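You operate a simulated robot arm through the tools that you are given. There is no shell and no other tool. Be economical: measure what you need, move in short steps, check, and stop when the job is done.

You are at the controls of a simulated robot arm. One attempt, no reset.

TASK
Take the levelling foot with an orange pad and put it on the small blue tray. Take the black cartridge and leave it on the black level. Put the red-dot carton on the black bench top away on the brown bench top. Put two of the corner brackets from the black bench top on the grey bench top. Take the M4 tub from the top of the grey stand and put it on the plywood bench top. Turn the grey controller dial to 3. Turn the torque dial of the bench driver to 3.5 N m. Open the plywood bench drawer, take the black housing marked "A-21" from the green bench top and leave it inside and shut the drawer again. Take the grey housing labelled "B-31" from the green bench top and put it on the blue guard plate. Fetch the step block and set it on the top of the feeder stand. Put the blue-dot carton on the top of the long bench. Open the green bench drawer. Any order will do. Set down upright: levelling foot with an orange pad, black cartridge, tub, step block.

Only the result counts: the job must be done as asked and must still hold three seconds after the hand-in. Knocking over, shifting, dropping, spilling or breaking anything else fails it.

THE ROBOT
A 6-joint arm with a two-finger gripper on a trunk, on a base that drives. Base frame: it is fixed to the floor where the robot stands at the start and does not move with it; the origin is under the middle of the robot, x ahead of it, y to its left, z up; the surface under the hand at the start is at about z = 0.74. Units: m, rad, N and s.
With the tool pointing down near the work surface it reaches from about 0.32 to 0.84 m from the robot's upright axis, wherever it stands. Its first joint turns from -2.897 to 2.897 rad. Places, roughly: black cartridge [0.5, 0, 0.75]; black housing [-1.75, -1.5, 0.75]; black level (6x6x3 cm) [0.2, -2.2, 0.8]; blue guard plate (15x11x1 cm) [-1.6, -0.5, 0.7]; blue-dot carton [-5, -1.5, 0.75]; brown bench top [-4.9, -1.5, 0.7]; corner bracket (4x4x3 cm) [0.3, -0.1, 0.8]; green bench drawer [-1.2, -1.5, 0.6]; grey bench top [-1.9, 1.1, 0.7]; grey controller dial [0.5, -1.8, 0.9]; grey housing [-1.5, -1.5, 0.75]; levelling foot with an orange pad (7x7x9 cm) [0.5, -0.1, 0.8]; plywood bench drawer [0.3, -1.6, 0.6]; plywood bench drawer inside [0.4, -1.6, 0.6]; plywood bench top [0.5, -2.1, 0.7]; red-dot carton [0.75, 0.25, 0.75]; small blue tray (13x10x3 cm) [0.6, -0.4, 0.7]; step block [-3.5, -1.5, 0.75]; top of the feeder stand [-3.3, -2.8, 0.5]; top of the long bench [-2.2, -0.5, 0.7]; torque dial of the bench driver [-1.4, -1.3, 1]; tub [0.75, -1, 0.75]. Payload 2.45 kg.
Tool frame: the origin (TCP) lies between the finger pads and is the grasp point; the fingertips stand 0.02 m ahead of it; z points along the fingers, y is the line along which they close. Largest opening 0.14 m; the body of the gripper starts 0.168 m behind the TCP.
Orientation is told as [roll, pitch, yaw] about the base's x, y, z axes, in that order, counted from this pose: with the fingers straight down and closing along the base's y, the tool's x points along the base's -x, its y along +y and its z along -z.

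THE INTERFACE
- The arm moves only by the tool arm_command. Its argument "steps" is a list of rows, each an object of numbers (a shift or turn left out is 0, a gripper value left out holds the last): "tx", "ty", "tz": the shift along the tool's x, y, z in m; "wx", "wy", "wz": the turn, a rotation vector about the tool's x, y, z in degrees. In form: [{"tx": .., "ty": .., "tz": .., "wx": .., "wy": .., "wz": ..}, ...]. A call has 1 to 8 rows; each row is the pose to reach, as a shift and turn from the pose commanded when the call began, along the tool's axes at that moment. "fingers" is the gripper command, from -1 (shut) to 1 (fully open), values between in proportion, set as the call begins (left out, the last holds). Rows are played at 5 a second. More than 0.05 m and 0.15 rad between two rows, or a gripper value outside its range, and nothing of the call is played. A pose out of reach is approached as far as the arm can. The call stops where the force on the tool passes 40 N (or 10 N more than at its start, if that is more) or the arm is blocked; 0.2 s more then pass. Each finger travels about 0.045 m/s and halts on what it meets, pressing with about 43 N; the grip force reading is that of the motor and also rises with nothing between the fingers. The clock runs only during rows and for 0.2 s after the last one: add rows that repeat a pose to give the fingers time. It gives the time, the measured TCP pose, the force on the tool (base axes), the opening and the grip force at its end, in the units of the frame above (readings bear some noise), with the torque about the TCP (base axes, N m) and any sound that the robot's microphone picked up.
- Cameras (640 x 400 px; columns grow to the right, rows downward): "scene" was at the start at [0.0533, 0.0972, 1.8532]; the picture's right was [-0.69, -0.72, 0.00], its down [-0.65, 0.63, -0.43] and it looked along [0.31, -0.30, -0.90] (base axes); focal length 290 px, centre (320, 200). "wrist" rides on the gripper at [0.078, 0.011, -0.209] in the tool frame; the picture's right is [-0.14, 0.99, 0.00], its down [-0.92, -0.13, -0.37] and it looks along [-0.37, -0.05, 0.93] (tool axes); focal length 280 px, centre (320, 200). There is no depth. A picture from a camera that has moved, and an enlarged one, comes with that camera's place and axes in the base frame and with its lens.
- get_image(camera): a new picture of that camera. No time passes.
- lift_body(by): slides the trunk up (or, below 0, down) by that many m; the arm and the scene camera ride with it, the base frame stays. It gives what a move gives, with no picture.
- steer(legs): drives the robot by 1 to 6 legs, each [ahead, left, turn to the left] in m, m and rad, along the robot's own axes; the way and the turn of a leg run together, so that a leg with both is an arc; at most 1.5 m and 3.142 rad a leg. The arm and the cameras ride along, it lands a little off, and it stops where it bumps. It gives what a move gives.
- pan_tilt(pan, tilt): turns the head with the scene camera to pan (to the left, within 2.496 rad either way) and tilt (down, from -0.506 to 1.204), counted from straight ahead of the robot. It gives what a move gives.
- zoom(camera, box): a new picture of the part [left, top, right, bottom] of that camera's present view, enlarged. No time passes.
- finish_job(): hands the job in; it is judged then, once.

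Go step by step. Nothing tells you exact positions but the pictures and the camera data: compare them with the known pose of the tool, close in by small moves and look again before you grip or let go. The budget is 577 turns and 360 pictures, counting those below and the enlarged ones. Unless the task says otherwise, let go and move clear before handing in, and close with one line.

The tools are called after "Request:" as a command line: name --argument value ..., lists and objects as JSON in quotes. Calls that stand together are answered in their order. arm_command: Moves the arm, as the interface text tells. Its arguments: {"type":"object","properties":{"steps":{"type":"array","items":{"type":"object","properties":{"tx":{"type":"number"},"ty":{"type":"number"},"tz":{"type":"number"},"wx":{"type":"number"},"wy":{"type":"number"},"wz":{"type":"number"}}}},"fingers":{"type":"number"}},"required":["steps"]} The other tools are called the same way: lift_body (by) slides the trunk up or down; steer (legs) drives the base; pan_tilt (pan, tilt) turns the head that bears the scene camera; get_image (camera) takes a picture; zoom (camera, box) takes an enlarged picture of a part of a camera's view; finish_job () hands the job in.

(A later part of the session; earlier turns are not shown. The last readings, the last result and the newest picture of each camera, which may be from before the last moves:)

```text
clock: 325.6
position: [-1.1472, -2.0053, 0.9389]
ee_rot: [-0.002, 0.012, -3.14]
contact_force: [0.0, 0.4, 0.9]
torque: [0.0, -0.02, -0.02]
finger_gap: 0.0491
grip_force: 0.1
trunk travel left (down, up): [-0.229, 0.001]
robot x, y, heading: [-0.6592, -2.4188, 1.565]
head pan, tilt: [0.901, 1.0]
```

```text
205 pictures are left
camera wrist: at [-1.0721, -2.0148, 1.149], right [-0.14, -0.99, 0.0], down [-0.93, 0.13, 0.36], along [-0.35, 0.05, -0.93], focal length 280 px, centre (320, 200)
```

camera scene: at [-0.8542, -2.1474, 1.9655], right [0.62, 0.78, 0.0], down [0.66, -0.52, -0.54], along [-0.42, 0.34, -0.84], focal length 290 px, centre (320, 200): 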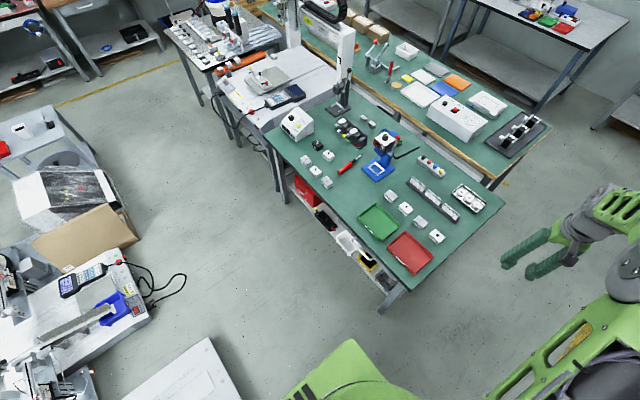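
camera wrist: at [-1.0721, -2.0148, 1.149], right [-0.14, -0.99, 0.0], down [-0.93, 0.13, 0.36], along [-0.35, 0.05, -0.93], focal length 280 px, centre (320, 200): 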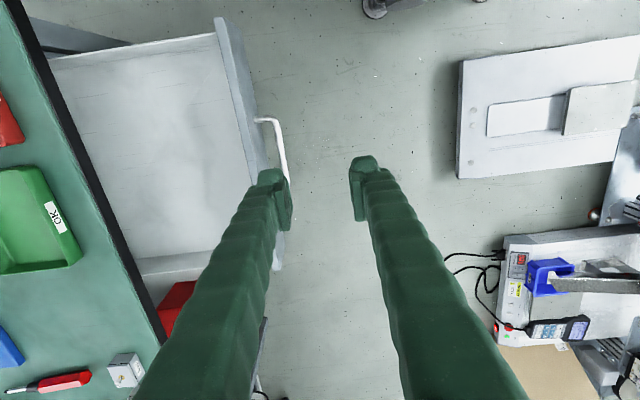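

Good. Now B-31: I reset the wrist yaw, recentre the hand, and drive to the bench's east end facing -x.

Request:
arm_command --steps '[{"tz": -0.02, "wz": 8}, {"tz": -0.05, "wz": 16}, {"tz": -0.08, "wz": 24}, {"tz": -0.11, "wz": 32}, {"tz": -0.14, "wz": 40}, {"tz": -0.17, "wz": 48}, {"tz": -0.17, "wz": 56}, {"tz": -0.17, "wz": 64}]'

Request:
arm_command --steps '[{"wz": 8}, {"wz": 16}, {"wz": 24}, {"wz": 26}]'

Request:
arm_command --steps '[{"ty": -0.049}, {"ty": -0.098}, {"ty": -0.147}, {"ty": -0.196}, {"ty": -0.245}, {"ty": -0.294}, {"ty": -0.343}, {"ty": -0.392}]'

Request:
steer --legs '[[0, -0.14, 0], [1.04, 0, 0], [0, 0, 1.5708]]'

Request:
get_image --camera "wrist"

```text
clock: 327.4
position: [-1.1495, -2.0043, 1.1086]
ee_rot: [-0.01, 0.004, 2.024]
contact_force: [0.2, 1.2, 0.1]
torque: [0.03, 0.01, 0.01]
finger_gap: 0.0489
grip_force: 0.0
trunk travel left (down, up): [-0.229, 0.001]
robot x, y, heading: [-0.6601, -2.4218, 1.572]
head pan, tilt: [0.901, 1.0]
```

```text
clock: 328.4
position: [-1.1501, -2.0059, 1.1092]
ee_rot: [-0.013, -0.001, 1.57]
contact_force: [0.0, 0.3, 0.4]
torque: [0.01, -0.01, -0.02]
finger_gap: 0.049
grip_force: 0.1
trunk travel left (down, up): [-0.229, 0.001]
robot x, y, heading: [-0.6607, -2.4234, 1.576]
head pan, tilt: [0.901, 1.0]
```

```text
clock: 330.1
position: [-0.7565, -2.0045, 1.1146]
ee_rot: [-0.012, -0.002, 1.571]
contact_force: [0.2, 0.8, -0.1]
torque: [0.01, 0.07, -0.02]
finger_gap: 0.0487
grip_force: 0.0
trunk travel left (down, up): [-0.229, 0.001]
robot x, y, heading: [-0.663, -2.4177, 1.572]
head pan, tilt: [0.901, 1.0]
```

```text
clock: 340.9
position: [-0.9327, -1.4671, 1.1147]
ee_rot: [-0.014, -0.002, -3.133]
contact_force: [0.4, 0.9, 0.9]
torque: [0.02, 0.01, 0.01]
finger_gap: 0.0489
grip_force: 0.0
trunk travel left (down, up): [-0.229, 0.001]
robot x, y, heading: [-0.5189, -1.3714, -3.132]
head pan, tilt: [0.901, 1.0]
```

```text
204 pictures are left
camera wrist: at [-0.8546, -1.4797, 1.3227], right [-0.13, -0.99, -0.01], down [-0.92, 0.11, 0.37], along [-0.37, 0.06, -0.93], focal length 280 px, centre (320, 200)
```

wrist: 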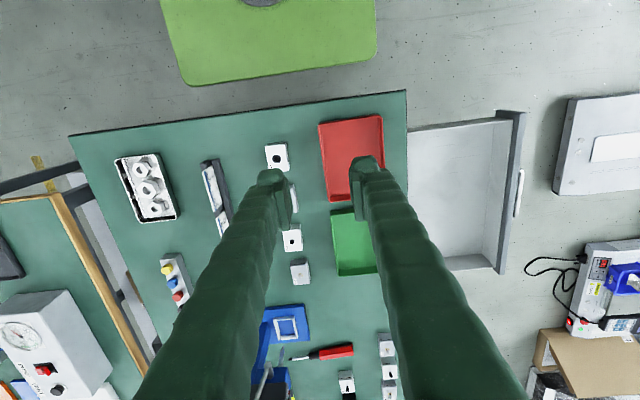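

B-31 is second in the row, near [-1.063, -1.386]. Move above it and verify the label.

Request:
arm_command --steps '[{"tx": -0.04, "ty": -0.02}, {"tx": -0.08, "ty": -0.045}, {"tx": -0.12, "ty": -0.07}, {"tx": -0.13, "ty": -0.081, "tz": 0.03}, {"tx": -0.13, "ty": -0.081, "tz": 0.08}, {"tx": -0.13, "ty": -0.081, "tz": 0.13}, {"tx": -0.13, "ty": -0.081, "tz": 0.18}, {"tx": -0.13, "ty": -0.081, "tz": 0.21}]' --fingers 0.2

Request:
get_image --camera "wrist"

Request:
zoom --camera "wrist" --box '[260, 80, 380, 190]'

```text
clock: 342.7
position: [-1.0653, -1.3855, 0.9059]
ee_rot: [-0.012, -0.001, -3.134]
contact_force: [-0.2, -0.7, -1.1]
torque: [0.02, 0.03, 0.02]
finger_gap: 0.0841
grip_force: 0.0
trunk travel left (down, up): [-0.229, 0.001]
robot x, y, heading: [-0.5171, -1.3663, -3.13]
head pan, tilt: [0.901, 1.0]
```

```text
203 pictures are left
camera wrist: at [-0.9865, -1.3969, 1.1138], right [-0.13, -0.99, -0.01], down [-0.92, 0.12, 0.37], along [-0.37, 0.06, -0.93], focal length 280 px, centre (320, 200)
```

wrist: 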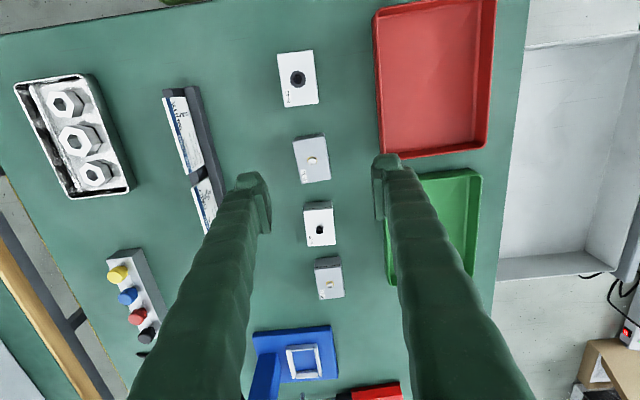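

```text
3.64 times, centred on (320, 135) of wrist
camera zoom: at [-0.9865, -1.3969, 1.1138], right [-0.13, -0.99, -0.01], down [-0.92, 0.12, 0.37], along [-0.37, 0.06, -0.93], focal length 1020 px, centre (320, 436)
```

zoom: 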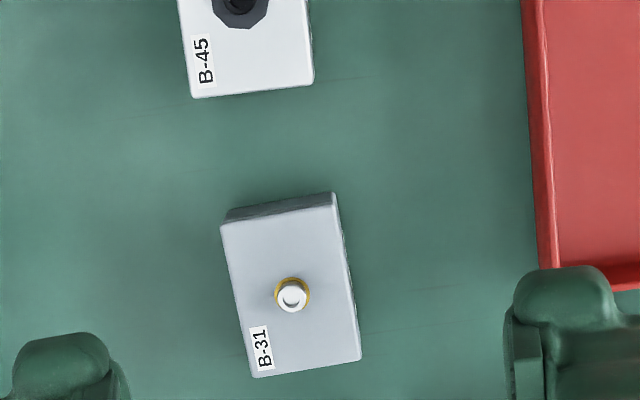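

B-31 confirmed at [-1.069, -1.372]. Align, lower, grip.

Request:
arm_command --steps '[{"tx": -0.004, "ty": -0.013}, {"tx": -0.004, "ty": -0.013, "tz": 0.045}, {"tx": -0.004, "ty": -0.013, "tz": 0.09}, {"tx": -0.004, "ty": -0.013, "tz": 0.12}, {"tx": -0.004, "ty": -0.013, "tz": 0.136}, {"tx": -0.004, "ty": -0.013, "tz": 0.136}]'

Request:
get_image --camera "wrist"

```text
clock: 344.1
position: [-1.0691, -1.371, 0.7695]
ee_rot: [-0.013, -0.004, -3.132]
contact_force: [-0.4, -0.1, -0.6]
torque: [-0.06, 0.0, 0.02]
finger_gap: 0.0841
grip_force: 0.1
trunk travel left (down, up): [-0.229, 0.001]
robot x, y, heading: [-0.5168, -1.3631, -3.135]
head pan, tilt: [0.901, 1.0]
```

```text
201 pictures are left
camera wrist: at [-0.99, -1.3823, 0.9783], right [-0.13, -0.99, -0.01], down [-0.92, 0.11, 0.37], along [-0.37, 0.06, -0.93], focal length 280 px, centre (320, 200)
```

wrist: 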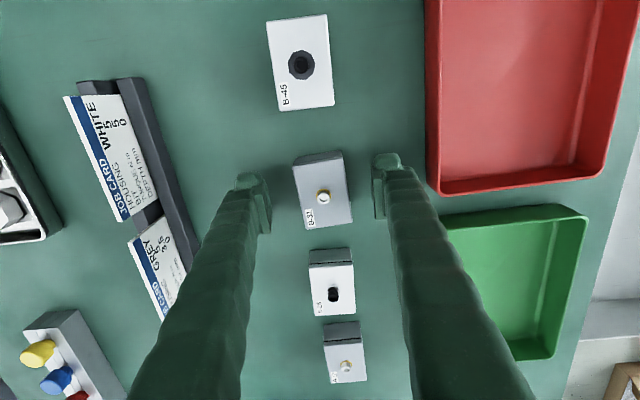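

Request:
arm_command --steps '[{}, {}, {}, {}]' --fingers -1

Request:
arm_command --steps '[{"tz": -0.04}, {"tz": -0.08}, {"tz": -0.12}, {"tz": -0.16}, {"tz": -0.2}, {"tz": -0.24}, {"tz": -0.28}]'

Request:
pan_tilt --pan -0.5 --tilt 0.7

Request:
get_image --camera "scene"

```text
clock: 345.1
position: [-1.069, -1.3693, 0.7702]
ee_rot: [-0.016, -0.001, -3.132]
contact_force: [0.0, 0.2, 0.8]
torque: [-0.03, 0.0, 0.01]
finger_gap: 0.0384
grip_force: 32.9
trunk travel left (down, up): [-0.229, 0.001]
robot x, y, heading: [-0.5187, -1.3634, -3.128]
head pan, tilt: [0.901, 1.0]
```

```text
clock: 346.7
position: [-1.0669, -1.3744, 1.0507]
ee_rot: [-0.014, -0.003, -3.134]
contact_force: [1.0, -0.2, -0.5]
torque: [-0.04, 0.03, 0.0]
finger_gap: 0.0382
grip_force: 42.8
trunk travel left (down, up): [-0.229, 0.001]
robot x, y, heading: [-0.5175, -1.3653, -3.136]
head pan, tilt: [0.901, 1.0]
```

```text
clock: 348.3
position: [-1.0671, -1.3746, 1.0488]
ee_rot: [-0.014, -0.003, -3.134]
contact_force: [0.1, 0.0, -0.7]
torque: [-0.02, -0.01, 0.03]
finger_gap: 0.0383
grip_force: 43.0
trunk travel left (down, up): [-0.229, 0.001]
robot x, y, heading: [-0.5135, -1.3646, -3.137]
head pan, tilt: [-0.499, 0.7]
```

```text
200 pictures are left
camera scene: at [-0.6014, -1.4652, 1.9888], right [0.47, 0.88, 0.0], down [0.57, -0.3, -0.76], along [-0.68, 0.36, -0.64], focal length 290 px, centre (320, 200)
```

scene: 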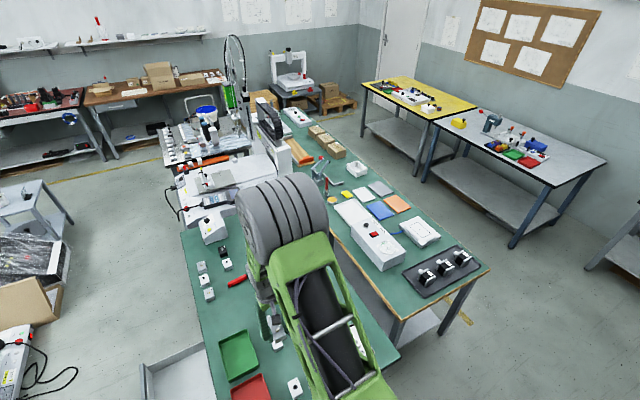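

Blue guard plate is at about [-1.64, -0.46]. I retract the hand and drive around to the north side of the long bench.

Request:
arm_command --steps '[{"tx": 0.045}, {"tx": 0.09}, {"tx": 0.135}, {"tx": 0.16, "tz": -0.03}, {"tx": 0.16, "tz": -0.06}]'

Request:
steer --legs '[[0, -0.8, 0], [0, -0.8, 0], [1.05, 0, 0]]'

Request:
pan_tilt --pan 1.3 --tilt 0.9

Request:
get_image --camera "scene"

```text
clock: 349.5
position: [-0.9062, -1.3733, 1.1088]
ee_rot: [-0.012, -0.003, -3.134]
contact_force: [0.2, -0.1, -0.8]
torque: [0.0, 0.02, 0.01]
finger_gap: 0.0382
grip_force: 43.3
trunk travel left (down, up): [-0.229, 0.001]
robot x, y, heading: [-0.5177, -1.3658, -3.13]
head pan, tilt: [-0.499, 0.7]
```

```text
clock: 369.0
position: [-1.9657, 0.2471, 1.1081]
ee_rot: [-0.015, -0.001, 3.133]
contact_force: [-1.4, -0.6, -0.5]
torque: [-0.03, -0.02, 0.01]
finger_gap: 0.0384
grip_force: 43.2
trunk travel left (down, up): [-0.229, 0.001]
robot x, y, heading: [-1.5748, 0.2473, 3.132]
head pan, tilt: [-0.499, 0.7]
```

```text
clock: 370.8
position: [-1.9649, 0.2492, 1.1086]
ee_rot: [-0.013, -0.001, 3.131]
contact_force: [0.1, 0.0, 0.1]
torque: [-0.03, -0.01, 0.01]
finger_gap: 0.0385
grip_force: 43.0
trunk travel left (down, up): [-0.229, 0.001]
robot x, y, heading: [-1.5744, 0.2522, 3.135]
head pan, tilt: [1.3, 0.901]
```

```text
199 pictures are left
camera scene: at [-1.6077, 0.0364, 1.9727], right [-0.96, 0.28, 0.0], down [0.22, 0.75, -0.62], along [-0.17, -0.6, -0.78], focal length 290 px, centre (320, 200)
```

scene: 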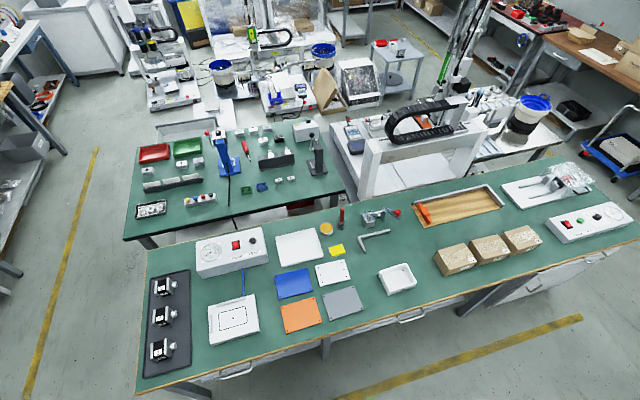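

Blue plate centre ≈[-1.642, -0.486]. I swing the hand over it without turning the base.

Request:
arm_command --steps '[{"ty": 0.048}, {"ty": 0.096}, {"ty": 0.144}, {"ty": 0.192}, {"ty": 0.24}, {"ty": 0.288}, {"ty": 0.33, "tx": 0.02}, {"ty": 0.365, "tx": 0.05}]'

Request:
arm_command --steps '[{"ty": 0.036, "tx": 0.03}, {"ty": 0.072, "tx": 0.06}, {"ty": 0.108, "tx": 0.09}, {"ty": 0.144, "tx": 0.12}, {"ty": 0.18, "tx": 0.15}, {"ty": 0.216, "tx": 0.18}, {"ty": 0.252, "tx": 0.21}, {"ty": 0.288, "tx": 0.24}]'

Request:
arm_command --steps '[{"ty": 0.036, "tx": 0.02}, {"ty": 0.072, "tx": 0.033}, {"ty": 0.082, "tx": 0.033, "tz": 0.04}, {"ty": 0.082, "tx": 0.033, "tz": 0.08}, {"ty": 0.082, "tx": 0.033, "tz": 0.12}]'

Request:
get_image --camera "wrist"

```text
clock: 372.6
position: [-1.9203, -0.1178, 1.1036]
ee_rot: [-0.014, -0.002, 3.131]
contact_force: [0.5, -0.5, -0.8]
torque: [0.02, 0.04, 0.01]
finger_gap: 0.0384
grip_force: 42.7
trunk travel left (down, up): [-0.229, 0.001]
robot x, y, heading: [-1.5788, 0.2482, 3.137]
head pan, tilt: [1.3, 0.901]
```

```text
clock: 374.4
position: [-1.6802, -0.4102, 1.0989]
ee_rot: [-0.015, -0.001, 3.132]
contact_force: [0.1, -0.5, -0.5]
torque: [0.01, 0.02, -0.01]
finger_gap: 0.0383
grip_force: 43.4
trunk travel left (down, up): [-0.229, 0.001]
robot x, y, heading: [-1.575, 0.2521, 3.127]
head pan, tilt: [1.3, 0.901]
```

```text
clock: 375.6
position: [-1.6494, -0.4908, 0.9772]
ee_rot: [-0.012, 0.0, 3.132]
contact_force: [-0.3, -0.4, -0.3]
torque: [0.01, -0.01, 0.0]
finger_gap: 0.0382
grip_force: 42.8
trunk travel left (down, up): [-0.229, 0.001]
robot x, y, heading: [-1.5764, 0.2498, 3.133]
head pan, tilt: [1.3, 0.901]
```

```text
198 pictures are left
camera wrist: at [-1.5707, -0.5042, 1.1869], right [-0.15, -0.99, -0.01], down [-0.92, 0.13, 0.37], along [-0.37, 0.07, -0.93], focal length 280 px, centre (320, 200)
```

wrist: 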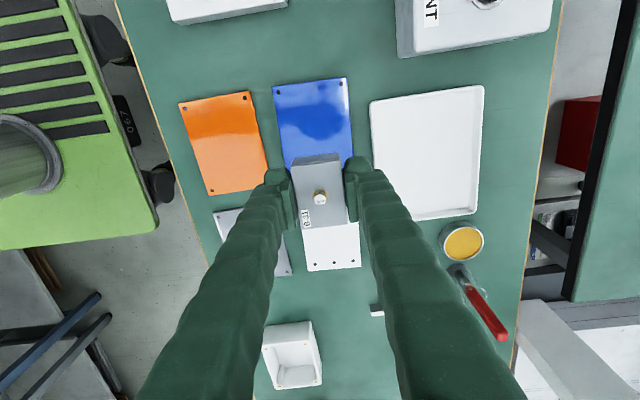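

Plate centre ≈[-1.619, -0.481]; shift 3 cm and descend to just above it.

Request:
arm_command --steps '[{"tx": 0.03, "ty": -0.01}, {"tx": 0.03, "ty": -0.01, "tz": 0.045}, {"tx": 0.03, "ty": -0.01, "tz": 0.09}, {"tx": 0.03, "ty": -0.01, "tz": 0.13}, {"tx": 0.03, "ty": -0.01, "tz": 0.165}, {"tx": 0.03, "ty": -0.01, "tz": 0.165}]'

Request:
get_image --camera "wrist"

```text
clock: 377.0
position: [-1.6188, -0.4766, 0.8148]
ee_rot: [-0.012, -0.001, 3.134]
contact_force: [-0.8, -0.1, -0.1]
torque: [-0.01, 0.03, -0.03]
finger_gap: 0.0382
grip_force: 43.1
trunk travel left (down, up): [-0.229, 0.001]
robot x, y, heading: [-1.5745, 0.2507, 3.137]
head pan, tilt: [1.3, 0.901]
```

```text
197 pictures are left
camera wrist: at [-1.5409, -0.4909, 1.023], right [-0.15, -0.99, -0.01], down [-0.92, 0.13, 0.37], along [-0.37, 0.07, -0.93], focal length 280 px, centre (320, 200)
```

wrist: 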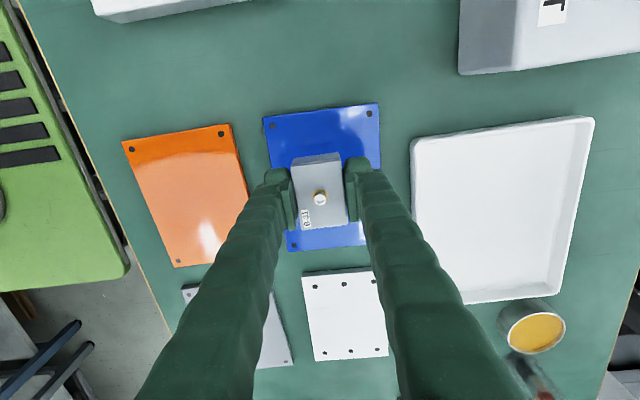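

Housing is centred over the plate. Lower to contact.

Request:
arm_command --steps '[{"tz": 0.012}, {"tz": 0.02}, {"tz": 0.026}, {"tz": 0.031}, {"tz": 0.036}, {"tz": 0.04}]'

Request:
arm_command --steps '[{"tz": -0.001}, {"tz": -0.001}, {"tz": -0.001}]' --fingers 0.1

Request:
arm_command --steps '[{"tz": -0.04}, {"tz": -0.08}, {"tz": -0.12}, {"tz": -0.16}, {"tz": -0.2}, {"tz": -0.24}, {"tz": -0.28}]'

Request:
get_image --camera "wrist"

```text
clock: 378.4
position: [-1.6199, -0.4778, 0.7786]
ee_rot: [-0.006, -0.001, 3.131]
contact_force: [0.5, 6.4, 30.5]
torque: [-0.01, 0.05, -0.01]
finger_gap: 0.0384
grip_force: 43.2
trunk travel left (down, up): [-0.229, 0.001]
robot x, y, heading: [-1.5768, 0.2462, 3.133]
head pan, tilt: [1.3, 0.901]
```

```text
clock: 379.2
position: [-1.6195, -0.4757, 0.7735]
ee_rot: [-0.014, -0.002, 3.132]
contact_force: [-0.4, -0.5, -0.2]
torque: [0.01, 0.03, 0.0]
finger_gap: 0.0769
grip_force: 0.0
trunk travel left (down, up): [-0.229, 0.001]
robot x, y, heading: [-1.5772, 0.2474, 3.134]
head pan, tilt: [1.3, 0.901]
```

```text
clock: 380.8
position: [-1.6187, -0.4799, 1.0549]
ee_rot: [-0.015, 0.0, 3.13]
contact_force: [-0.4, -0.1, 0.0]
torque: [-0.06, 0.02, 0.0]
finger_gap: 0.0771
grip_force: 0.0
trunk travel left (down, up): [-0.229, 0.001]
robot x, y, heading: [-1.5762, 0.2478, 3.133]
head pan, tilt: [1.3, 0.901]
```

```text
196 pictures are left
camera wrist: at [-1.5408, -0.4935, 1.2643], right [-0.15, -0.99, -0.01], down [-0.92, 0.13, 0.37], along [-0.37, 0.07, -0.93], focal length 280 px, centre (320, 200)
```

wrist: 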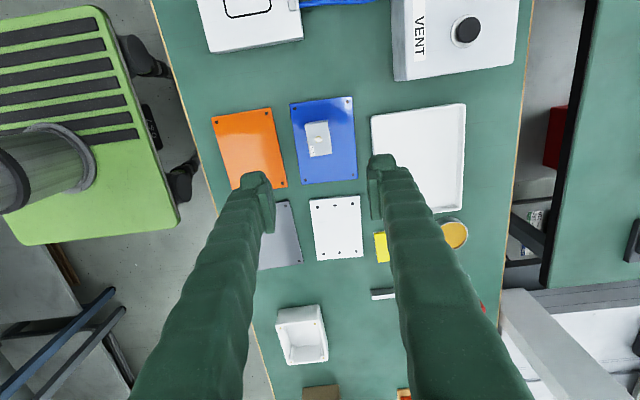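

B-31 sits on the blue plate. While here, I look at the grey bench (to my right, +y) to plan bracket spots.

Request:
arm_command --steps '[{"tz": -0.04}, {"tz": -0.05, "ty": -0.03, "tx": -0.02}, {"tz": -0.05, "ty": -0.06, "tx": -0.05}, {"tz": -0.05, "ty": -0.1, "tx": -0.08}, {"tz": -0.05, "ty": -0.14, "tx": -0.11}, {"tz": -0.05, "ty": -0.18, "tx": -0.14}, {"tz": -0.05, "ty": -0.22, "tx": -0.17}, {"tz": -0.05, "ty": -0.26, "tx": -0.2}]'

Request:
arm_command --steps '[{"ty": -0.04, "tx": -0.02}, {"ty": -0.08, "tx": -0.04}, {"ty": -0.12, "tx": -0.06}, {"ty": -0.16, "tx": -0.08}, {"ty": -0.2, "tx": -0.1}, {"ty": -0.245, "tx": -0.11}, {"ty": -0.29, "tx": -0.12}, {"ty": -0.335, "tx": -0.12}]'

Request:
pan_tilt --pan -1.2 --tilt 0.8

Request:
get_image --camera "scene"

```text
clock: 382.6
position: [-1.8181, -0.2172, 1.1091]
ee_rot: [-0.012, 0.0, 3.131]
contact_force: [0.2, -0.8, 0.3]
torque: [-0.06, -0.06, -0.02]
finger_gap: 0.0772
grip_force: 0.0
trunk travel left (down, up): [-0.229, 0.001]
robot x, y, heading: [-1.5725, 0.2498, 3.131]
head pan, tilt: [1.3, 0.901]
```

```text
clock: 384.4
position: [-1.9331, 0.119, 1.1134]
ee_rot: [-0.012, -0.003, 3.134]
contact_force: [0.2, -0.7, -0.2]
torque: [-0.05, 0.03, 0.01]
finger_gap: 0.077
grip_force: 0.0
trunk travel left (down, up): [-0.229, 0.001]
robot x, y, heading: [-1.5745, 0.2479, 3.134]
head pan, tilt: [1.3, 0.901]
```

```text
clock: 386.7
position: [-1.934, 0.1162, 1.1131]
ee_rot: [-0.012, -0.002, 3.132]
contact_force: [0.5, 0.0, 0.3]
torque: [0.02, 0.0, 0.0]
finger_gap: 0.0771
grip_force: 0.0
trunk travel left (down, up): [-0.229, 0.001]
robot x, y, heading: [-1.5752, 0.2516, 3.133]
head pan, tilt: [-1.201, 0.799]
```

```text
195 pictures are left
camera scene: at [-1.6153, 0.1844, 1.9806], right [0.94, 0.35, 0.0], down [0.25, -0.67, -0.7], along [-0.25, 0.65, -0.72], focal length 290 px, centre (320, 200)
```

scene: 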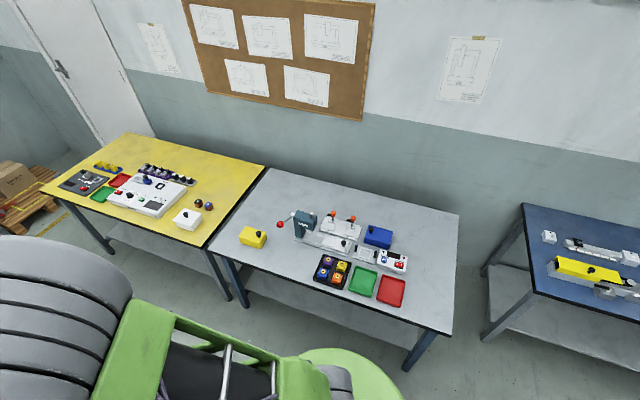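

Free band on the grey bench is x -1.45…-1.28, y 0.8…1.3. Now I return to the black bench for the brackets.

Request:
steer --legs '[[-1.3, 0, 0], [0, 0, 3.1416], [0, -0.36, 0]]'

Request:
get_image --camera "wrist"

```text
refused: 3.1416 is not a number from -3.14159 to 3.14159
```

```text
194 pictures are left
camera wrist: at [-1.8555, 0.1035, 1.3221], right [-0.15, -0.99, -0.01], down [-0.92, 0.13, 0.37], along [-0.37, 0.07, -0.93], focal length 280 px, centre (320, 200)
```

wrist: 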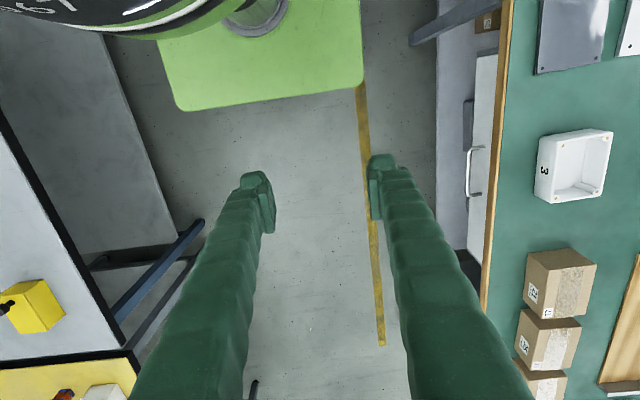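

Request:
steer --legs '[[-1.3, 0, 0], [0, 0, 3.14], [0, -0.36, 0]]'

Request:
get_image --camera "wrist"

```text
clock: 403.9
position: [0.0775, 0.0043, 1.1135]
ee_rot: [-0.012, -0.001, -0.023]
contact_force: [-0.4, -0.5, -0.4]
torque: [0.04, 0.01, 0.02]
finger_gap: 0.077
grip_force: 0.0
trunk travel left (down, up): [-0.229, 0.001]
robot x, y, heading: [-0.282, -0.1239, -0.021]
head pan, tilt: [-1.201, 0.799]
```

```text
193 pictures are left
camera wrist: at [-0.0003, 0.0196, 1.3221], right [0.16, 0.99, -0.01], down [0.92, -0.14, 0.37], along [0.37, -0.07, -0.93], focal length 280 px, centre (320, 200)
```

wrist: 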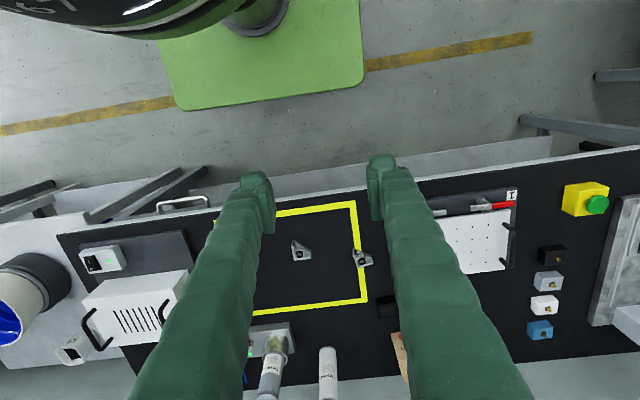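

Middle bracket at about [0.343, -0.089]. I move above it for a closer look.

Request:
arm_command --steps '[{"tx": -0.045, "ty": -0.015}, {"tx": -0.09, "ty": -0.03}, {"tx": -0.135, "ty": -0.045}, {"tx": -0.18, "ty": -0.06}, {"tx": -0.225, "ty": -0.075}, {"tx": -0.263, "ty": -0.097}, {"tx": -0.263, "ty": -0.1, "tz": 0.04}, {"tx": -0.263, "ty": -0.1, "tz": 0.08}]'

Request:
arm_command --steps '[{"tz": 0.045}, {"tz": 0.09}, {"tz": 0.12}, {"tz": 0.12}]'

Request:
get_image --camera "wrist"

Request:
zoom --camera "wrist" --box '[260, 100, 380, 200]'

```text
clock: 405.6
position: [0.3386, -0.1027, 1.0334]
ee_rot: [-0.013, -0.002, -0.022]
contact_force: [-0.1, 0.3, -0.2]
torque: [0.04, 0.04, 0.02]
finger_gap: 0.0768
grip_force: 0.1
trunk travel left (down, up): [-0.229, 0.001]
robot x, y, heading: [-0.283, -0.126, -0.024]
head pan, tilt: [-1.201, 0.799]
```

```text
clock: 406.6
position: [0.3376, -0.1042, 0.9136]
ee_rot: [-0.013, -0.002, -0.023]
contact_force: [-0.7, -0.6, -0.3]
torque: [0.02, 0.02, 0.0]
finger_gap: 0.077
grip_force: 0.1
trunk travel left (down, up): [-0.229, 0.001]
robot x, y, heading: [-0.283, -0.1248, -0.025]
head pan, tilt: [-1.201, 0.799]
```

```text
192 pictures are left
camera wrist: at [0.26, -0.0885, 1.1234], right [0.16, 0.99, -0.01], down [0.92, -0.14, 0.37], along [0.37, -0.07, -0.93], focal length 280 px, centre (320, 200)
```

wrist: 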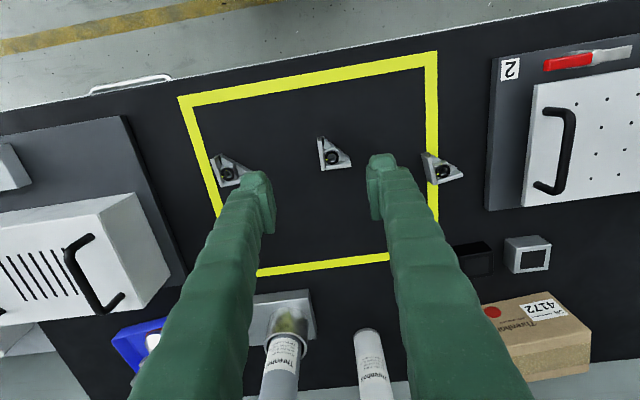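

```text
4.00 times, centred on (320, 150) of wrist
camera zoom: at [0.26, -0.0885, 1.1234], right [0.16, 0.99, -0.01], down [0.92, -0.14, 0.37], along [0.37, -0.07, -0.93], focal length 1122 px, centre (320, 400)
```

zoom: 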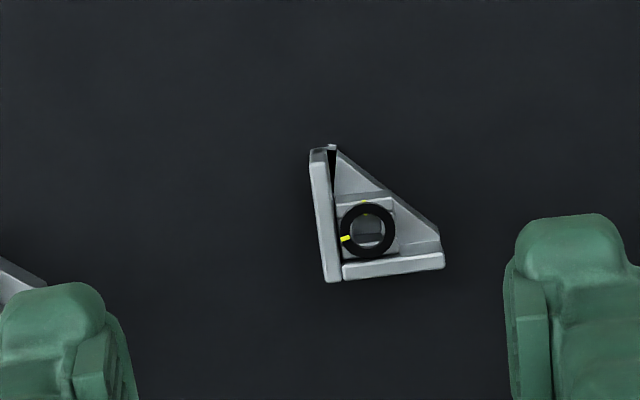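

Bracket is an L: one wall at y≈-0.105, the other wall along y at x≈0.362 ending at y≈-0.067. I'll squeeze along y across that second wall.

Request:
arm_command --steps '[{"tx": -0.024, "ty": 0.0183}, {"tx": -0.024, "ty": 0.0183, "tz": 0.045}, {"tx": -0.024, "ty": 0.0183, "tz": 0.09}, {"tx": -0.024, "ty": 0.0183, "tz": 0.125}, {"tx": -0.024, "ty": 0.0183, "tz": 0.149}, {"tx": -0.024, "ty": 0.0183, "tz": 0.149}]' --fingers 0.0

Request:
get_image --camera "wrist"

```text
clock: 408.1
position: [0.3633, -0.0883, 0.7651]
ee_rot: [-0.011, -0.001, -0.022]
contact_force: [-0.9, 0.1, 0.2]
torque: [-0.03, 0.01, 0.0]
finger_gap: 0.0701
grip_force: 0.1
trunk travel left (down, up): [-0.229, 0.001]
robot x, y, heading: [-0.2867, -0.1255, -0.024]
head pan, tilt: [-1.201, 0.799]
```

```text
190 pictures are left
camera wrist: at [0.2849, -0.0724, 0.975], right [0.16, 0.99, -0.01], down [0.92, -0.14, 0.37], along [0.37, -0.07, -0.93], focal length 280 px, centre (320, 200)
```

wrist: 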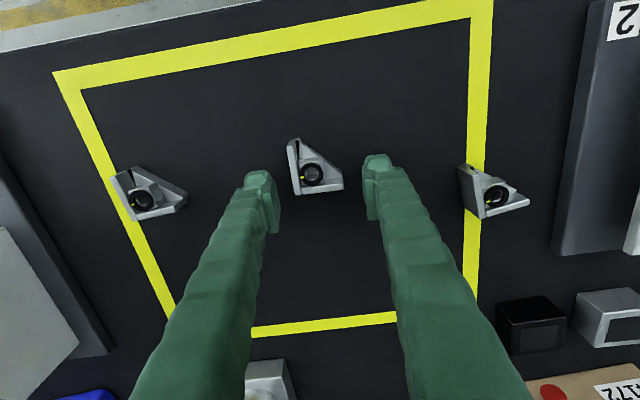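

Aligned: the wall line passes through the grasp point. Close and lift.

Request:
arm_command --steps '[{}, {}, {}, {}]' --fingers -1

Request:
arm_command --steps '[{"tz": -0.03}, {"tz": -0.07}, {"tz": -0.11}, {"tz": -0.15}, {"tz": -0.19}, {"tz": -0.23}, {"tz": -0.27}, {"tz": -0.3}]'

Request:
get_image --camera "wrist"

```text
clock: 409.1
position: [0.3629, -0.0883, 0.7663]
ee_rot: [-0.016, -0.003, -0.024]
contact_force: [0.2, -0.8, 0.0]
torque: [-0.02, 0.01, 0.01]
finger_gap: 0.0385
grip_force: 42.9
trunk travel left (down, up): [-0.229, 0.001]
robot x, y, heading: [-0.284, -0.1221, -0.022]
head pan, tilt: [-1.201, 0.799]
```

```text
clock: 410.9
position: [0.3625, -0.085, 1.0665]
ee_rot: [-0.012, 0.0, -0.023]
contact_force: [0.0, 0.3, -0.4]
torque: [0.0, -0.02, 0.0]
finger_gap: 0.0383
grip_force: 43.1
trunk travel left (down, up): [-0.229, 0.001]
robot x, y, heading: [-0.2837, -0.1265, -0.021]
head pan, tilt: [-1.201, 0.799]
```

```text
189 pictures are left
camera wrist: at [0.2839, -0.0688, 1.2763], right [0.16, 0.99, -0.01], down [0.92, -0.14, 0.37], along [0.36, -0.07, -0.93], focal length 280 px, centre (320, 200)
```

wrist: 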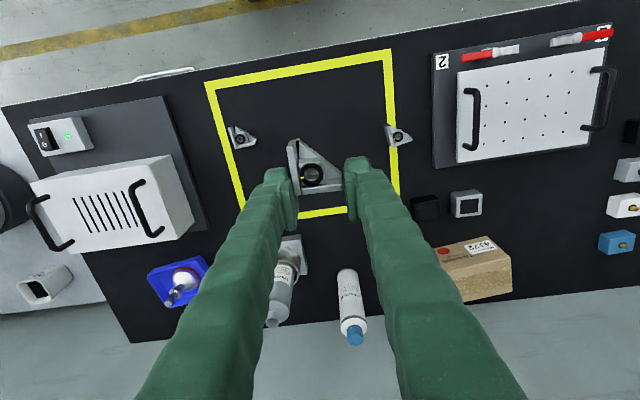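

Bracket held. Drive to the grey bench's south side without turning, then swing the arm left.

Request:
steer --legs '[[-1.08, 0, 0], [0, 0.5, 0]]'

Request:
arm_command --steps '[{"tx": 0.02, "ty": 0.042}, {"tx": 0.04, "ty": 0.084}, {"tx": 0.06, "ty": 0.126}, {"tx": 0.08, "ty": 0.168}, {"tx": 0.1, "ty": 0.21}, {"tx": 0.12, "ty": 0.252}, {"tx": 0.14, "ty": 0.294}, {"tx": 0.16, "ty": 0.336}]'

Request:
arm_command --steps '[{"tx": 0.035, "ty": 0.033}, {"tx": 0.07, "ty": 0.066}, {"tx": 0.105, "ty": 0.1}, {"tx": 0.14, "ty": 0.133}, {"tx": 0.18, "ty": 0.16}, {"tx": 0.22, "ty": 0.187}, {"tx": 0.26, "ty": 0.21}, {"tx": 0.3, "ty": 0.23}]'

Request:
get_image --camera "wrist"

```text
clock: 413.8
position: [-0.0691, -0.0681, 1.0638]
ee_rot: [-0.015, 0.006, -0.016]
contact_force: [1.7, 0.2, -1.7]
torque: [-0.05, 0.19, 0.02]
finger_gap: 0.0384
grip_force: 43.3
trunk travel left (down, up): [-0.229, 0.001]
robot x, y, heading: [-0.7139, -0.1129, -0.017]
head pan, tilt: [-1.201, 0.799]
stopped in leg 1: the robot was blocked; the commanded pose is now the measured one
```

```text
clock: 415.6
position: [-0.2278, 0.2711, 1.0627]
ee_rot: [-0.014, -0.001, -0.014]
contact_force: [-0.2, -0.9, 0.1]
torque: [-0.04, -0.04, 0.03]
finger_gap: 0.0382
grip_force: 43.3
trunk travel left (down, up): [-0.229, 0.001]
robot x, y, heading: [-0.7152, -0.1135, -0.013]
head pan, tilt: [-1.201, 0.799]
```

```text
clock: 417.4
position: [-0.5251, 0.5048, 1.0598]
ee_rot: [-0.014, 0.0, -0.017]
contact_force: [-1.0, 0.3, -0.6]
torque: [-0.01, -0.06, 0.0]
finger_gap: 0.0384
grip_force: 43.4
trunk travel left (down, up): [-0.229, 0.001]
robot x, y, heading: [-0.7139, -0.1095, -0.013]
head pan, tilt: [-1.201, 0.799]
```

```text
188 pictures are left
camera wrist: at [-0.6027, 0.5214, 1.2688], right [0.15, 0.99, -0.01], down [0.92, -0.14, 0.37], along [0.36, -0.07, -0.93], focal length 280 px, centre (320, 200)
```

wrist: 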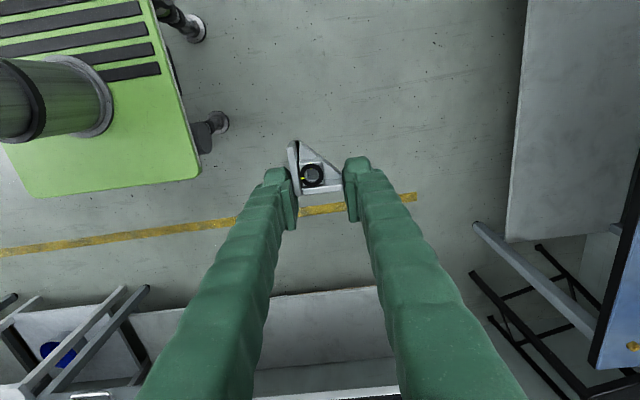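

I bumped the long bench's end (forgot its corner). I step forward, go left, then back.

Request:
steer --legs '[[0.03, 0, 0], [0, 0.52, 0], [-0.68, 0, 0]]'

Request:
pan_tilt --pan 1.5 --tilt 0.9

Request:
get_image --camera "scene"

```text
clock: 426.2
position: [-1.1625, 1.0305, 1.0603]
ee_rot: [-0.014, 0.0, -0.012]
contact_force: [0.6, -0.1, -0.3]
torque: [0.03, -0.04, -0.01]
finger_gap: 0.0383
grip_force: 43.4
trunk travel left (down, up): [-0.229, 0.001]
robot x, y, heading: [-1.3547, 0.4121, -0.008]
head pan, tilt: [-1.201, 0.799]
```

```text
clock: 428.6
position: [-1.1625, 1.0311, 1.0599]
ee_rot: [-0.013, -0.001, -0.013]
contact_force: [0.2, 0.9, -0.8]
torque: [0.0, 0.02, -0.01]
finger_gap: 0.0382
grip_force: 43.3
trunk travel left (down, up): [-0.229, 0.001]
robot x, y, heading: [-1.355, 0.4166, -0.007]
head pan, tilt: [1.499, 0.901]
```

```text
187 pictures are left
camera scene: at [-1.3365, 0.629, 1.9727], right [1.0, -0.08, 0.0], down [-0.07, -0.78, -0.62], along [0.05, 0.62, -0.78], focal length 290 px, centre (320, 200)
```

scene: 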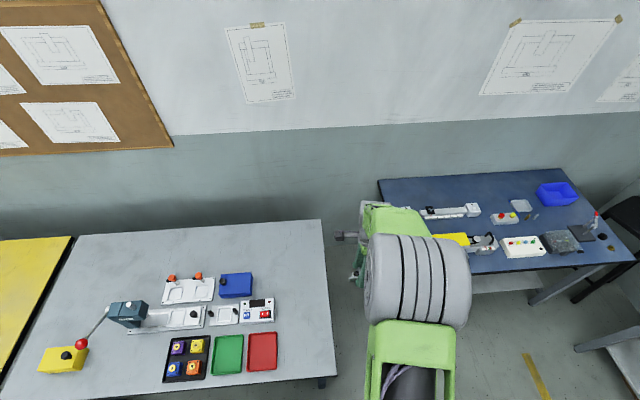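

Free strip on the grey bench is right there. I place the first bracket at about [-1.37, 1.10].

Request:
arm_command --steps '[{"tx": 0.045, "ty": 0.015}, {"tx": 0.09, "ty": 0.03}, {"tx": 0.135, "ty": 0.045}, {"tx": 0.18, "ty": 0.06}, {"tx": 0.2075, "ty": 0.07}, {"tx": 0.2075, "ty": 0.07, "tz": 0.045}, {"tx": 0.2075, "ty": 0.07, "tz": 0.09}, {"tx": 0.2075, "ty": 0.07, "tz": 0.135}]'

Request:
get_image --camera "wrist"

```text
clock: 430.4
position: [-1.3712, 1.1031, 0.9218]
ee_rot: [-0.013, -0.001, -0.013]
contact_force: [0.9, -0.3, -0.3]
torque: [-0.03, 0.02, 0.03]
finger_gap: 0.0382
grip_force: 42.7
trunk travel left (down, up): [-0.229, 0.001]
robot x, y, heading: [-1.3575, 0.4147, -0.013]
head pan, tilt: [1.499, 0.901]
```

```text
186 pictures are left
camera wrist: at [-1.4484, 1.118, 1.1312], right [0.15, 0.99, -0.01], down [0.92, -0.13, 0.37], along [0.36, -0.07, -0.93], focal length 280 px, centre (320, 200)
```

wrist: 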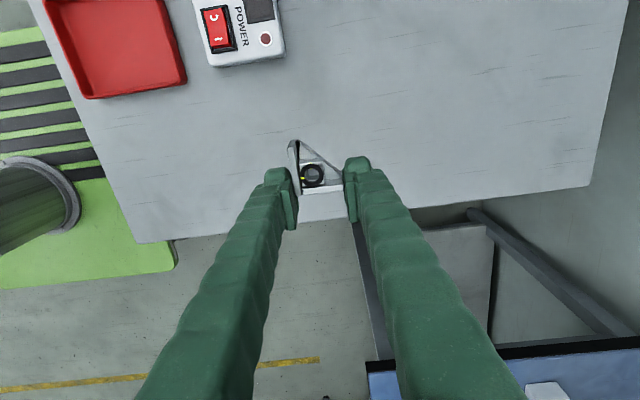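

Request:
arm_command --steps '[{"tx": 0.02, "tz": 0.04}, {"tx": 0.02, "tz": 0.08}, {"tx": 0.02, "tz": 0.12}, {"tx": 0.02, "tz": 0.14}, {"tx": 0.02, "tz": 0.148}, {"tx": 0.02, "tz": 0.154}, {"tx": 0.02, "tz": 0.158}, {"tx": 0.02, "tz": 0.162}]'

```text
clock: 432.2
position: [-1.3897, 1.1009, 0.7656]
ee_rot: [-0.011, 0.0, -0.012]
contact_force: [1.2, -7.5, 28.9]
torque: [-0.03, 0.09, 0.02]
finger_gap: 0.0383
grip_force: 43.1
trunk travel left (down, up): [-0.229, 0.001]
robot x, y, heading: [-1.3536, 0.4158, -0.01]
head pan, tilt: [1.499, 0.901]
```

Contact. Release, rise, check.

Request:
arm_command --steps '[{"tz": -0.002}, {"tz": -0.002}, {"tz": -0.002}]' --fingers 0.0

Request:
arm_command --steps '[{"tz": -0.04}, {"tz": -0.08}, {"tz": -0.12}, {"tz": -0.16}, {"tz": -0.2}, {"tz": -0.24}, {"tz": -0.28}, {"tz": -0.32}]'

Request:
get_image --camera "wrist"

```text
clock: 433.0
position: [-1.3913, 1.0998, 0.7635]
ee_rot: [-0.013, -0.001, -0.013]
contact_force: [0.4, -0.2, 0.0]
torque: [0.0, 0.02, 0.01]
finger_gap: 0.0701
grip_force: 0.0
trunk travel left (down, up): [-0.229, 0.001]
robot x, y, heading: [-1.3523, 0.416, -0.012]
head pan, tilt: [1.499, 0.901]
```

```text
clock: 434.8
position: [-1.3906, 1.1024, 1.0855]
ee_rot: [-0.013, 0.001, -0.012]
contact_force: [0.8, -0.4, -0.7]
torque: [0.03, -0.02, -0.02]
finger_gap: 0.0701
grip_force: 0.1
trunk travel left (down, up): [-0.229, 0.001]
robot x, y, heading: [-1.3503, 0.4141, -0.014]
head pan, tilt: [1.499, 0.901]
```

```text
185 pictures are left
camera wrist: at [-1.4681, 1.1181, 1.293], right [0.15, 0.99, -0.01], down [0.92, -0.13, 0.37], along [0.36, -0.07, -0.93], focal length 280 px, centre (320, 200)
```

wrist: 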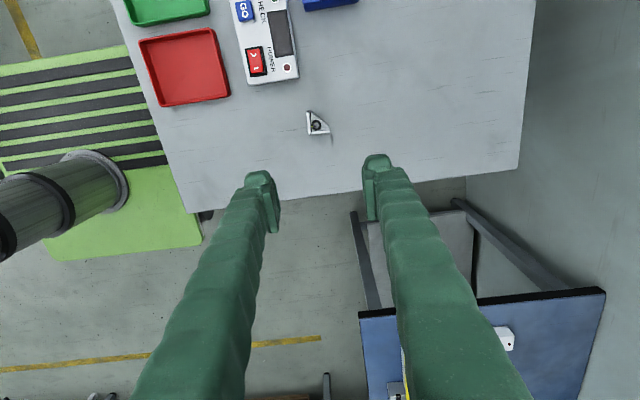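

First bracket placed. Back for the second one.

Request:
steer --legs '[[1.05, 0, 0], [0, -0.45, 0]]'

Request:
arm_command --steps '[{"tx": -0.04, "ty": -0.025}, {"tx": -0.08, "ty": -0.05}, {"tx": -0.12, "ty": -0.075}, {"tx": -0.16, "ty": -0.1}, {"tx": -0.195, "ty": -0.13}, {"tx": -0.23, "ty": -0.16}, {"tx": -0.265, "ty": -0.19}, {"tx": -0.3, "ty": -0.22}]'

Request:
arm_command --steps '[{"tx": -0.035, "ty": -0.033}, {"tx": -0.07, "ty": -0.066}, {"tx": -0.105, "ty": -0.099}, {"tx": -0.14, "ty": -0.132}, {"tx": -0.175, "ty": -0.165}, {"tx": -0.21, "ty": -0.198}, {"tx": -0.245, "ty": -0.231}, {"tx": -0.28, "ty": -0.264}]'

Request:
get_image --camera "wrist"

```text
clock: 444.2
position: [-0.3602, 0.6417, 1.0841]
ee_rot: [-0.015, -0.001, -0.012]
contact_force: [-0.1, -0.5, -0.1]
torque: [0.0, 0.0, 0.0]
finger_gap: 0.0699
grip_force: 0.1
trunk travel left (down, up): [-0.229, 0.001]
robot x, y, heading: [-0.3203, -0.0485, -0.013]
head pan, tilt: [1.499, 0.901]
```

```text
clock: 446.0
position: [-0.0616, 0.4161, 1.0859]
ee_rot: [-0.013, 0.0, -0.011]
contact_force: [-0.6, 0.5, 0.3]
torque: [0.05, 0.05, 0.01]
finger_gap: 0.0699
grip_force: 0.0
trunk travel left (down, up): [-0.229, 0.001]
robot x, y, heading: [-0.3238, -0.0434, -0.01]
head pan, tilt: [1.499, 0.901]
```

```text
clock: 447.8
position: [0.2145, 0.1502, 1.0901]
ee_rot: [-0.011, 0.002, -0.013]
contact_force: [-1.1, 0.1, 0.6]
torque: [0.04, 0.04, 0.02]
finger_gap: 0.0697
grip_force: 0.2
trunk travel left (down, up): [-0.229, 0.001]
robot x, y, heading: [-0.321, -0.0483, -0.013]
head pan, tilt: [1.499, 0.901]
```

```text
184 pictures are left
camera wrist: at [0.1362, 0.1655, 1.2988], right [0.15, 0.99, -0.01], down [0.92, -0.13, 0.37], along [0.36, -0.07, -0.93], focal length 280 px, centre (320, 200)
```

wrist: 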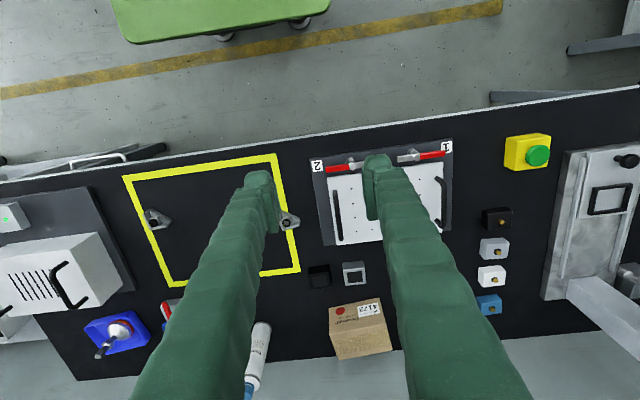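

Request:
arm_command --steps '[{"tx": -0.04, "ty": -0.024}, {"tx": -0.08, "ty": -0.048}, {"tx": -0.12, "ty": -0.072}, {"tx": -0.16, "ty": -0.095}, {"tx": -0.165, "ty": -0.098, "tz": 0.04}, {"tx": -0.165, "ty": -0.098, "tz": 0.08}, {"tx": -0.165, "ty": -0.098, "tz": 0.12}, {"tx": -0.165, "ty": -0.098, "tz": 0.16}]'

Request:
get_image --camera "wrist"

Request:
zoom --camera "wrist" --box '[260, 100, 380, 200]'

```text
clock: 449.6
position: [0.3783, 0.0495, 0.931]
ee_rot: [-0.013, 0.0, -0.011]
contact_force: [0.2, 0.7, -0.3]
torque: [-0.02, 0.02, -0.02]
finger_gap: 0.07
grip_force: 0.0
trunk travel left (down, up): [-0.229, 0.001]
robot x, y, heading: [-0.3216, -0.045, -0.014]
head pan, tilt: [1.499, 0.901]
```

```text
183 pictures are left
camera wrist: at [0.3014, 0.0656, 1.1398], right [0.15, 0.99, -0.01], down [0.92, -0.13, 0.37], along [0.36, -0.07, -0.93], focal length 280 px, centre (320, 200)
```

wrist: 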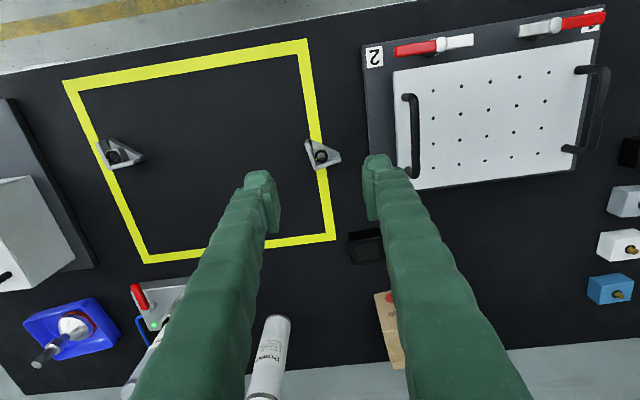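

```text
4.00 times, centred on (320, 150) of wrist
camera zoom: at [0.3014, 0.0656, 1.1398], right [0.15, 0.99, -0.01], down [0.92, -0.13, 0.37], along [0.36, -0.07, -0.93], focal length 1122 px, centre (320, 400)
```

zoom: 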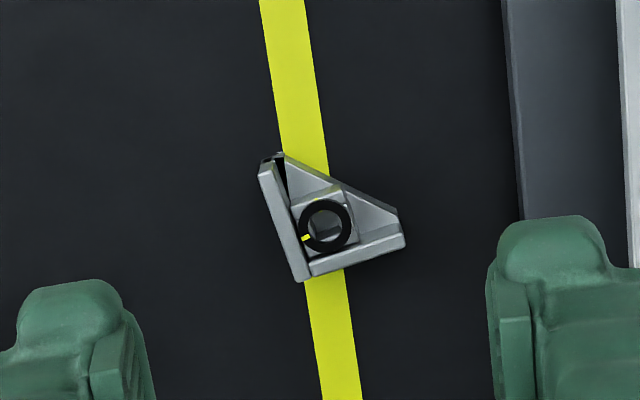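

Bracket is yawed ~9.5°. I rotate the hand to match and approach with a narrower gap to clear the fixture.

Request:
arm_command --steps '[{"tx": -0.0207, "ty": 0.007, "wz": -5}, {"tx": -0.0207, "ty": 0.007, "wz": -9.6, "tz": 0.03}, {"tx": -0.0207, "ty": 0.007, "wz": -9.6, "tz": 0.075}, {"tx": -0.0207, "ty": 0.007, "wz": -9.6, "tz": 0.1}, {"tx": -0.0207, "ty": 0.007, "wz": -9.6, "tz": 0.1}]' --fingers -0.257

Request:
get_image --camera "wrist"

```text
clock: 450.8
position: [0.398, 0.0549, 0.8306]
ee_rot: [-0.014, 0.002, 0.156]
contact_force: [-0.4, 0.1, 0.5]
torque: [-0.02, -0.01, 0.03]
finger_gap: 0.0521
grip_force: 0.0
trunk travel left (down, up): [-0.229, 0.001]
robot x, y, heading: [-0.3233, -0.0444, -0.012]
head pan, tilt: [1.499, 0.901]
```

```text
181 pictures are left
camera wrist: at [0.3195, 0.0576, 1.04], right [-0.02, 1.0, -0.01], down [0.93, 0.02, 0.37], along [0.37, -0.01, -0.93], focal length 280 px, centre (320, 200)
```

wrist: 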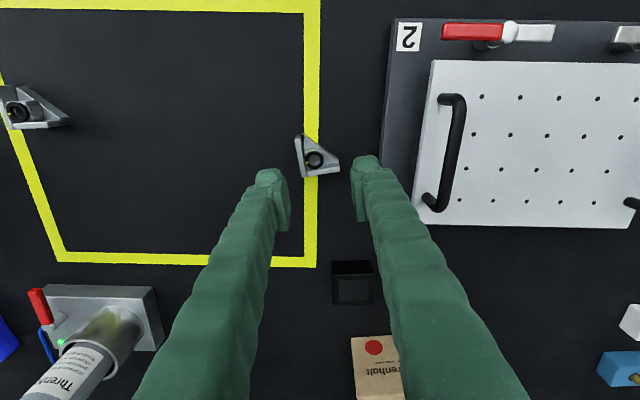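

Request:
arm_command --steps '[{"tx": -0.003, "tz": 0.03}, {"tx": -0.003, "tz": 0.055}, {"tx": -0.003, "tz": 0.065}, {"tx": -0.003, "tz": 0.065}]'

Request:
arm_command --steps '[{}, {}, {}]' --fingers -1

Request:
arm_command --steps '[{"tz": -0.03}, {"tz": -0.07}, {"tz": -0.11}, {"tz": -0.15}, {"tz": -0.19}, {"tz": -0.23}, {"tz": -0.27}, {"tz": -0.3}]'

Request:
get_image --camera "wrist"

```text
clock: 451.8
position: [0.4011, 0.0548, 0.7664]
ee_rot: [-0.013, 0.002, 0.155]
contact_force: [-0.3, -0.6, 0.2]
torque: [0.01, 0.01, -0.02]
finger_gap: 0.0519
grip_force: 0.0
trunk travel left (down, up): [-0.229, 0.001]
robot x, y, heading: [-0.3211, -0.0476, -0.012]
head pan, tilt: [1.499, 0.901]
```

```text
clock: 452.6
position: [0.4005, 0.055, 0.7672]
ee_rot: [-0.014, 0.002, 0.155]
contact_force: [0.7, -0.1, -0.4]
torque: [0.04, -0.01, -0.01]
finger_gap: 0.0385
grip_force: 43.0
trunk travel left (down, up): [-0.229, 0.001]
robot x, y, heading: [-0.3187, -0.0479, -0.01]
head pan, tilt: [1.499, 0.901]
```

```text
clock: 454.4
position: [0.4015, 0.0595, 1.0663]
ee_rot: [-0.011, 0.004, 0.156]
contact_force: [-0.9, -1.3, 0.3]
torque: [0.02, -0.01, -0.03]
finger_gap: 0.0384
grip_force: 42.9
trunk travel left (down, up): [-0.229, 0.001]
robot x, y, heading: [-0.3197, -0.0484, -0.011]
head pan, tilt: [1.499, 0.901]
```

```text
180 pictures are left
camera wrist: at [0.3224, 0.0607, 1.2755], right [-0.02, 1.0, -0.01], down [0.93, 0.02, 0.37], along [0.37, -0.01, -0.93], focal length 280 px, centre (320, 200)
```

wrist: 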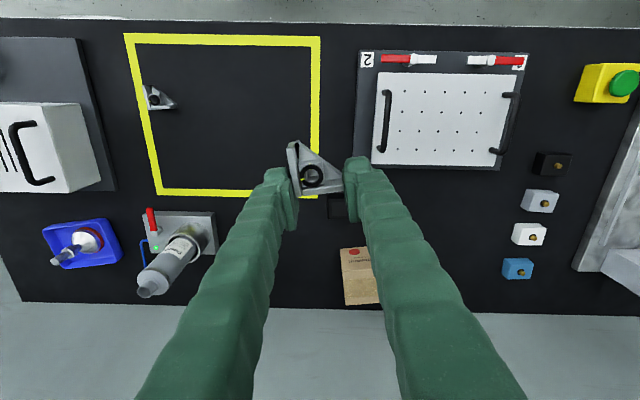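

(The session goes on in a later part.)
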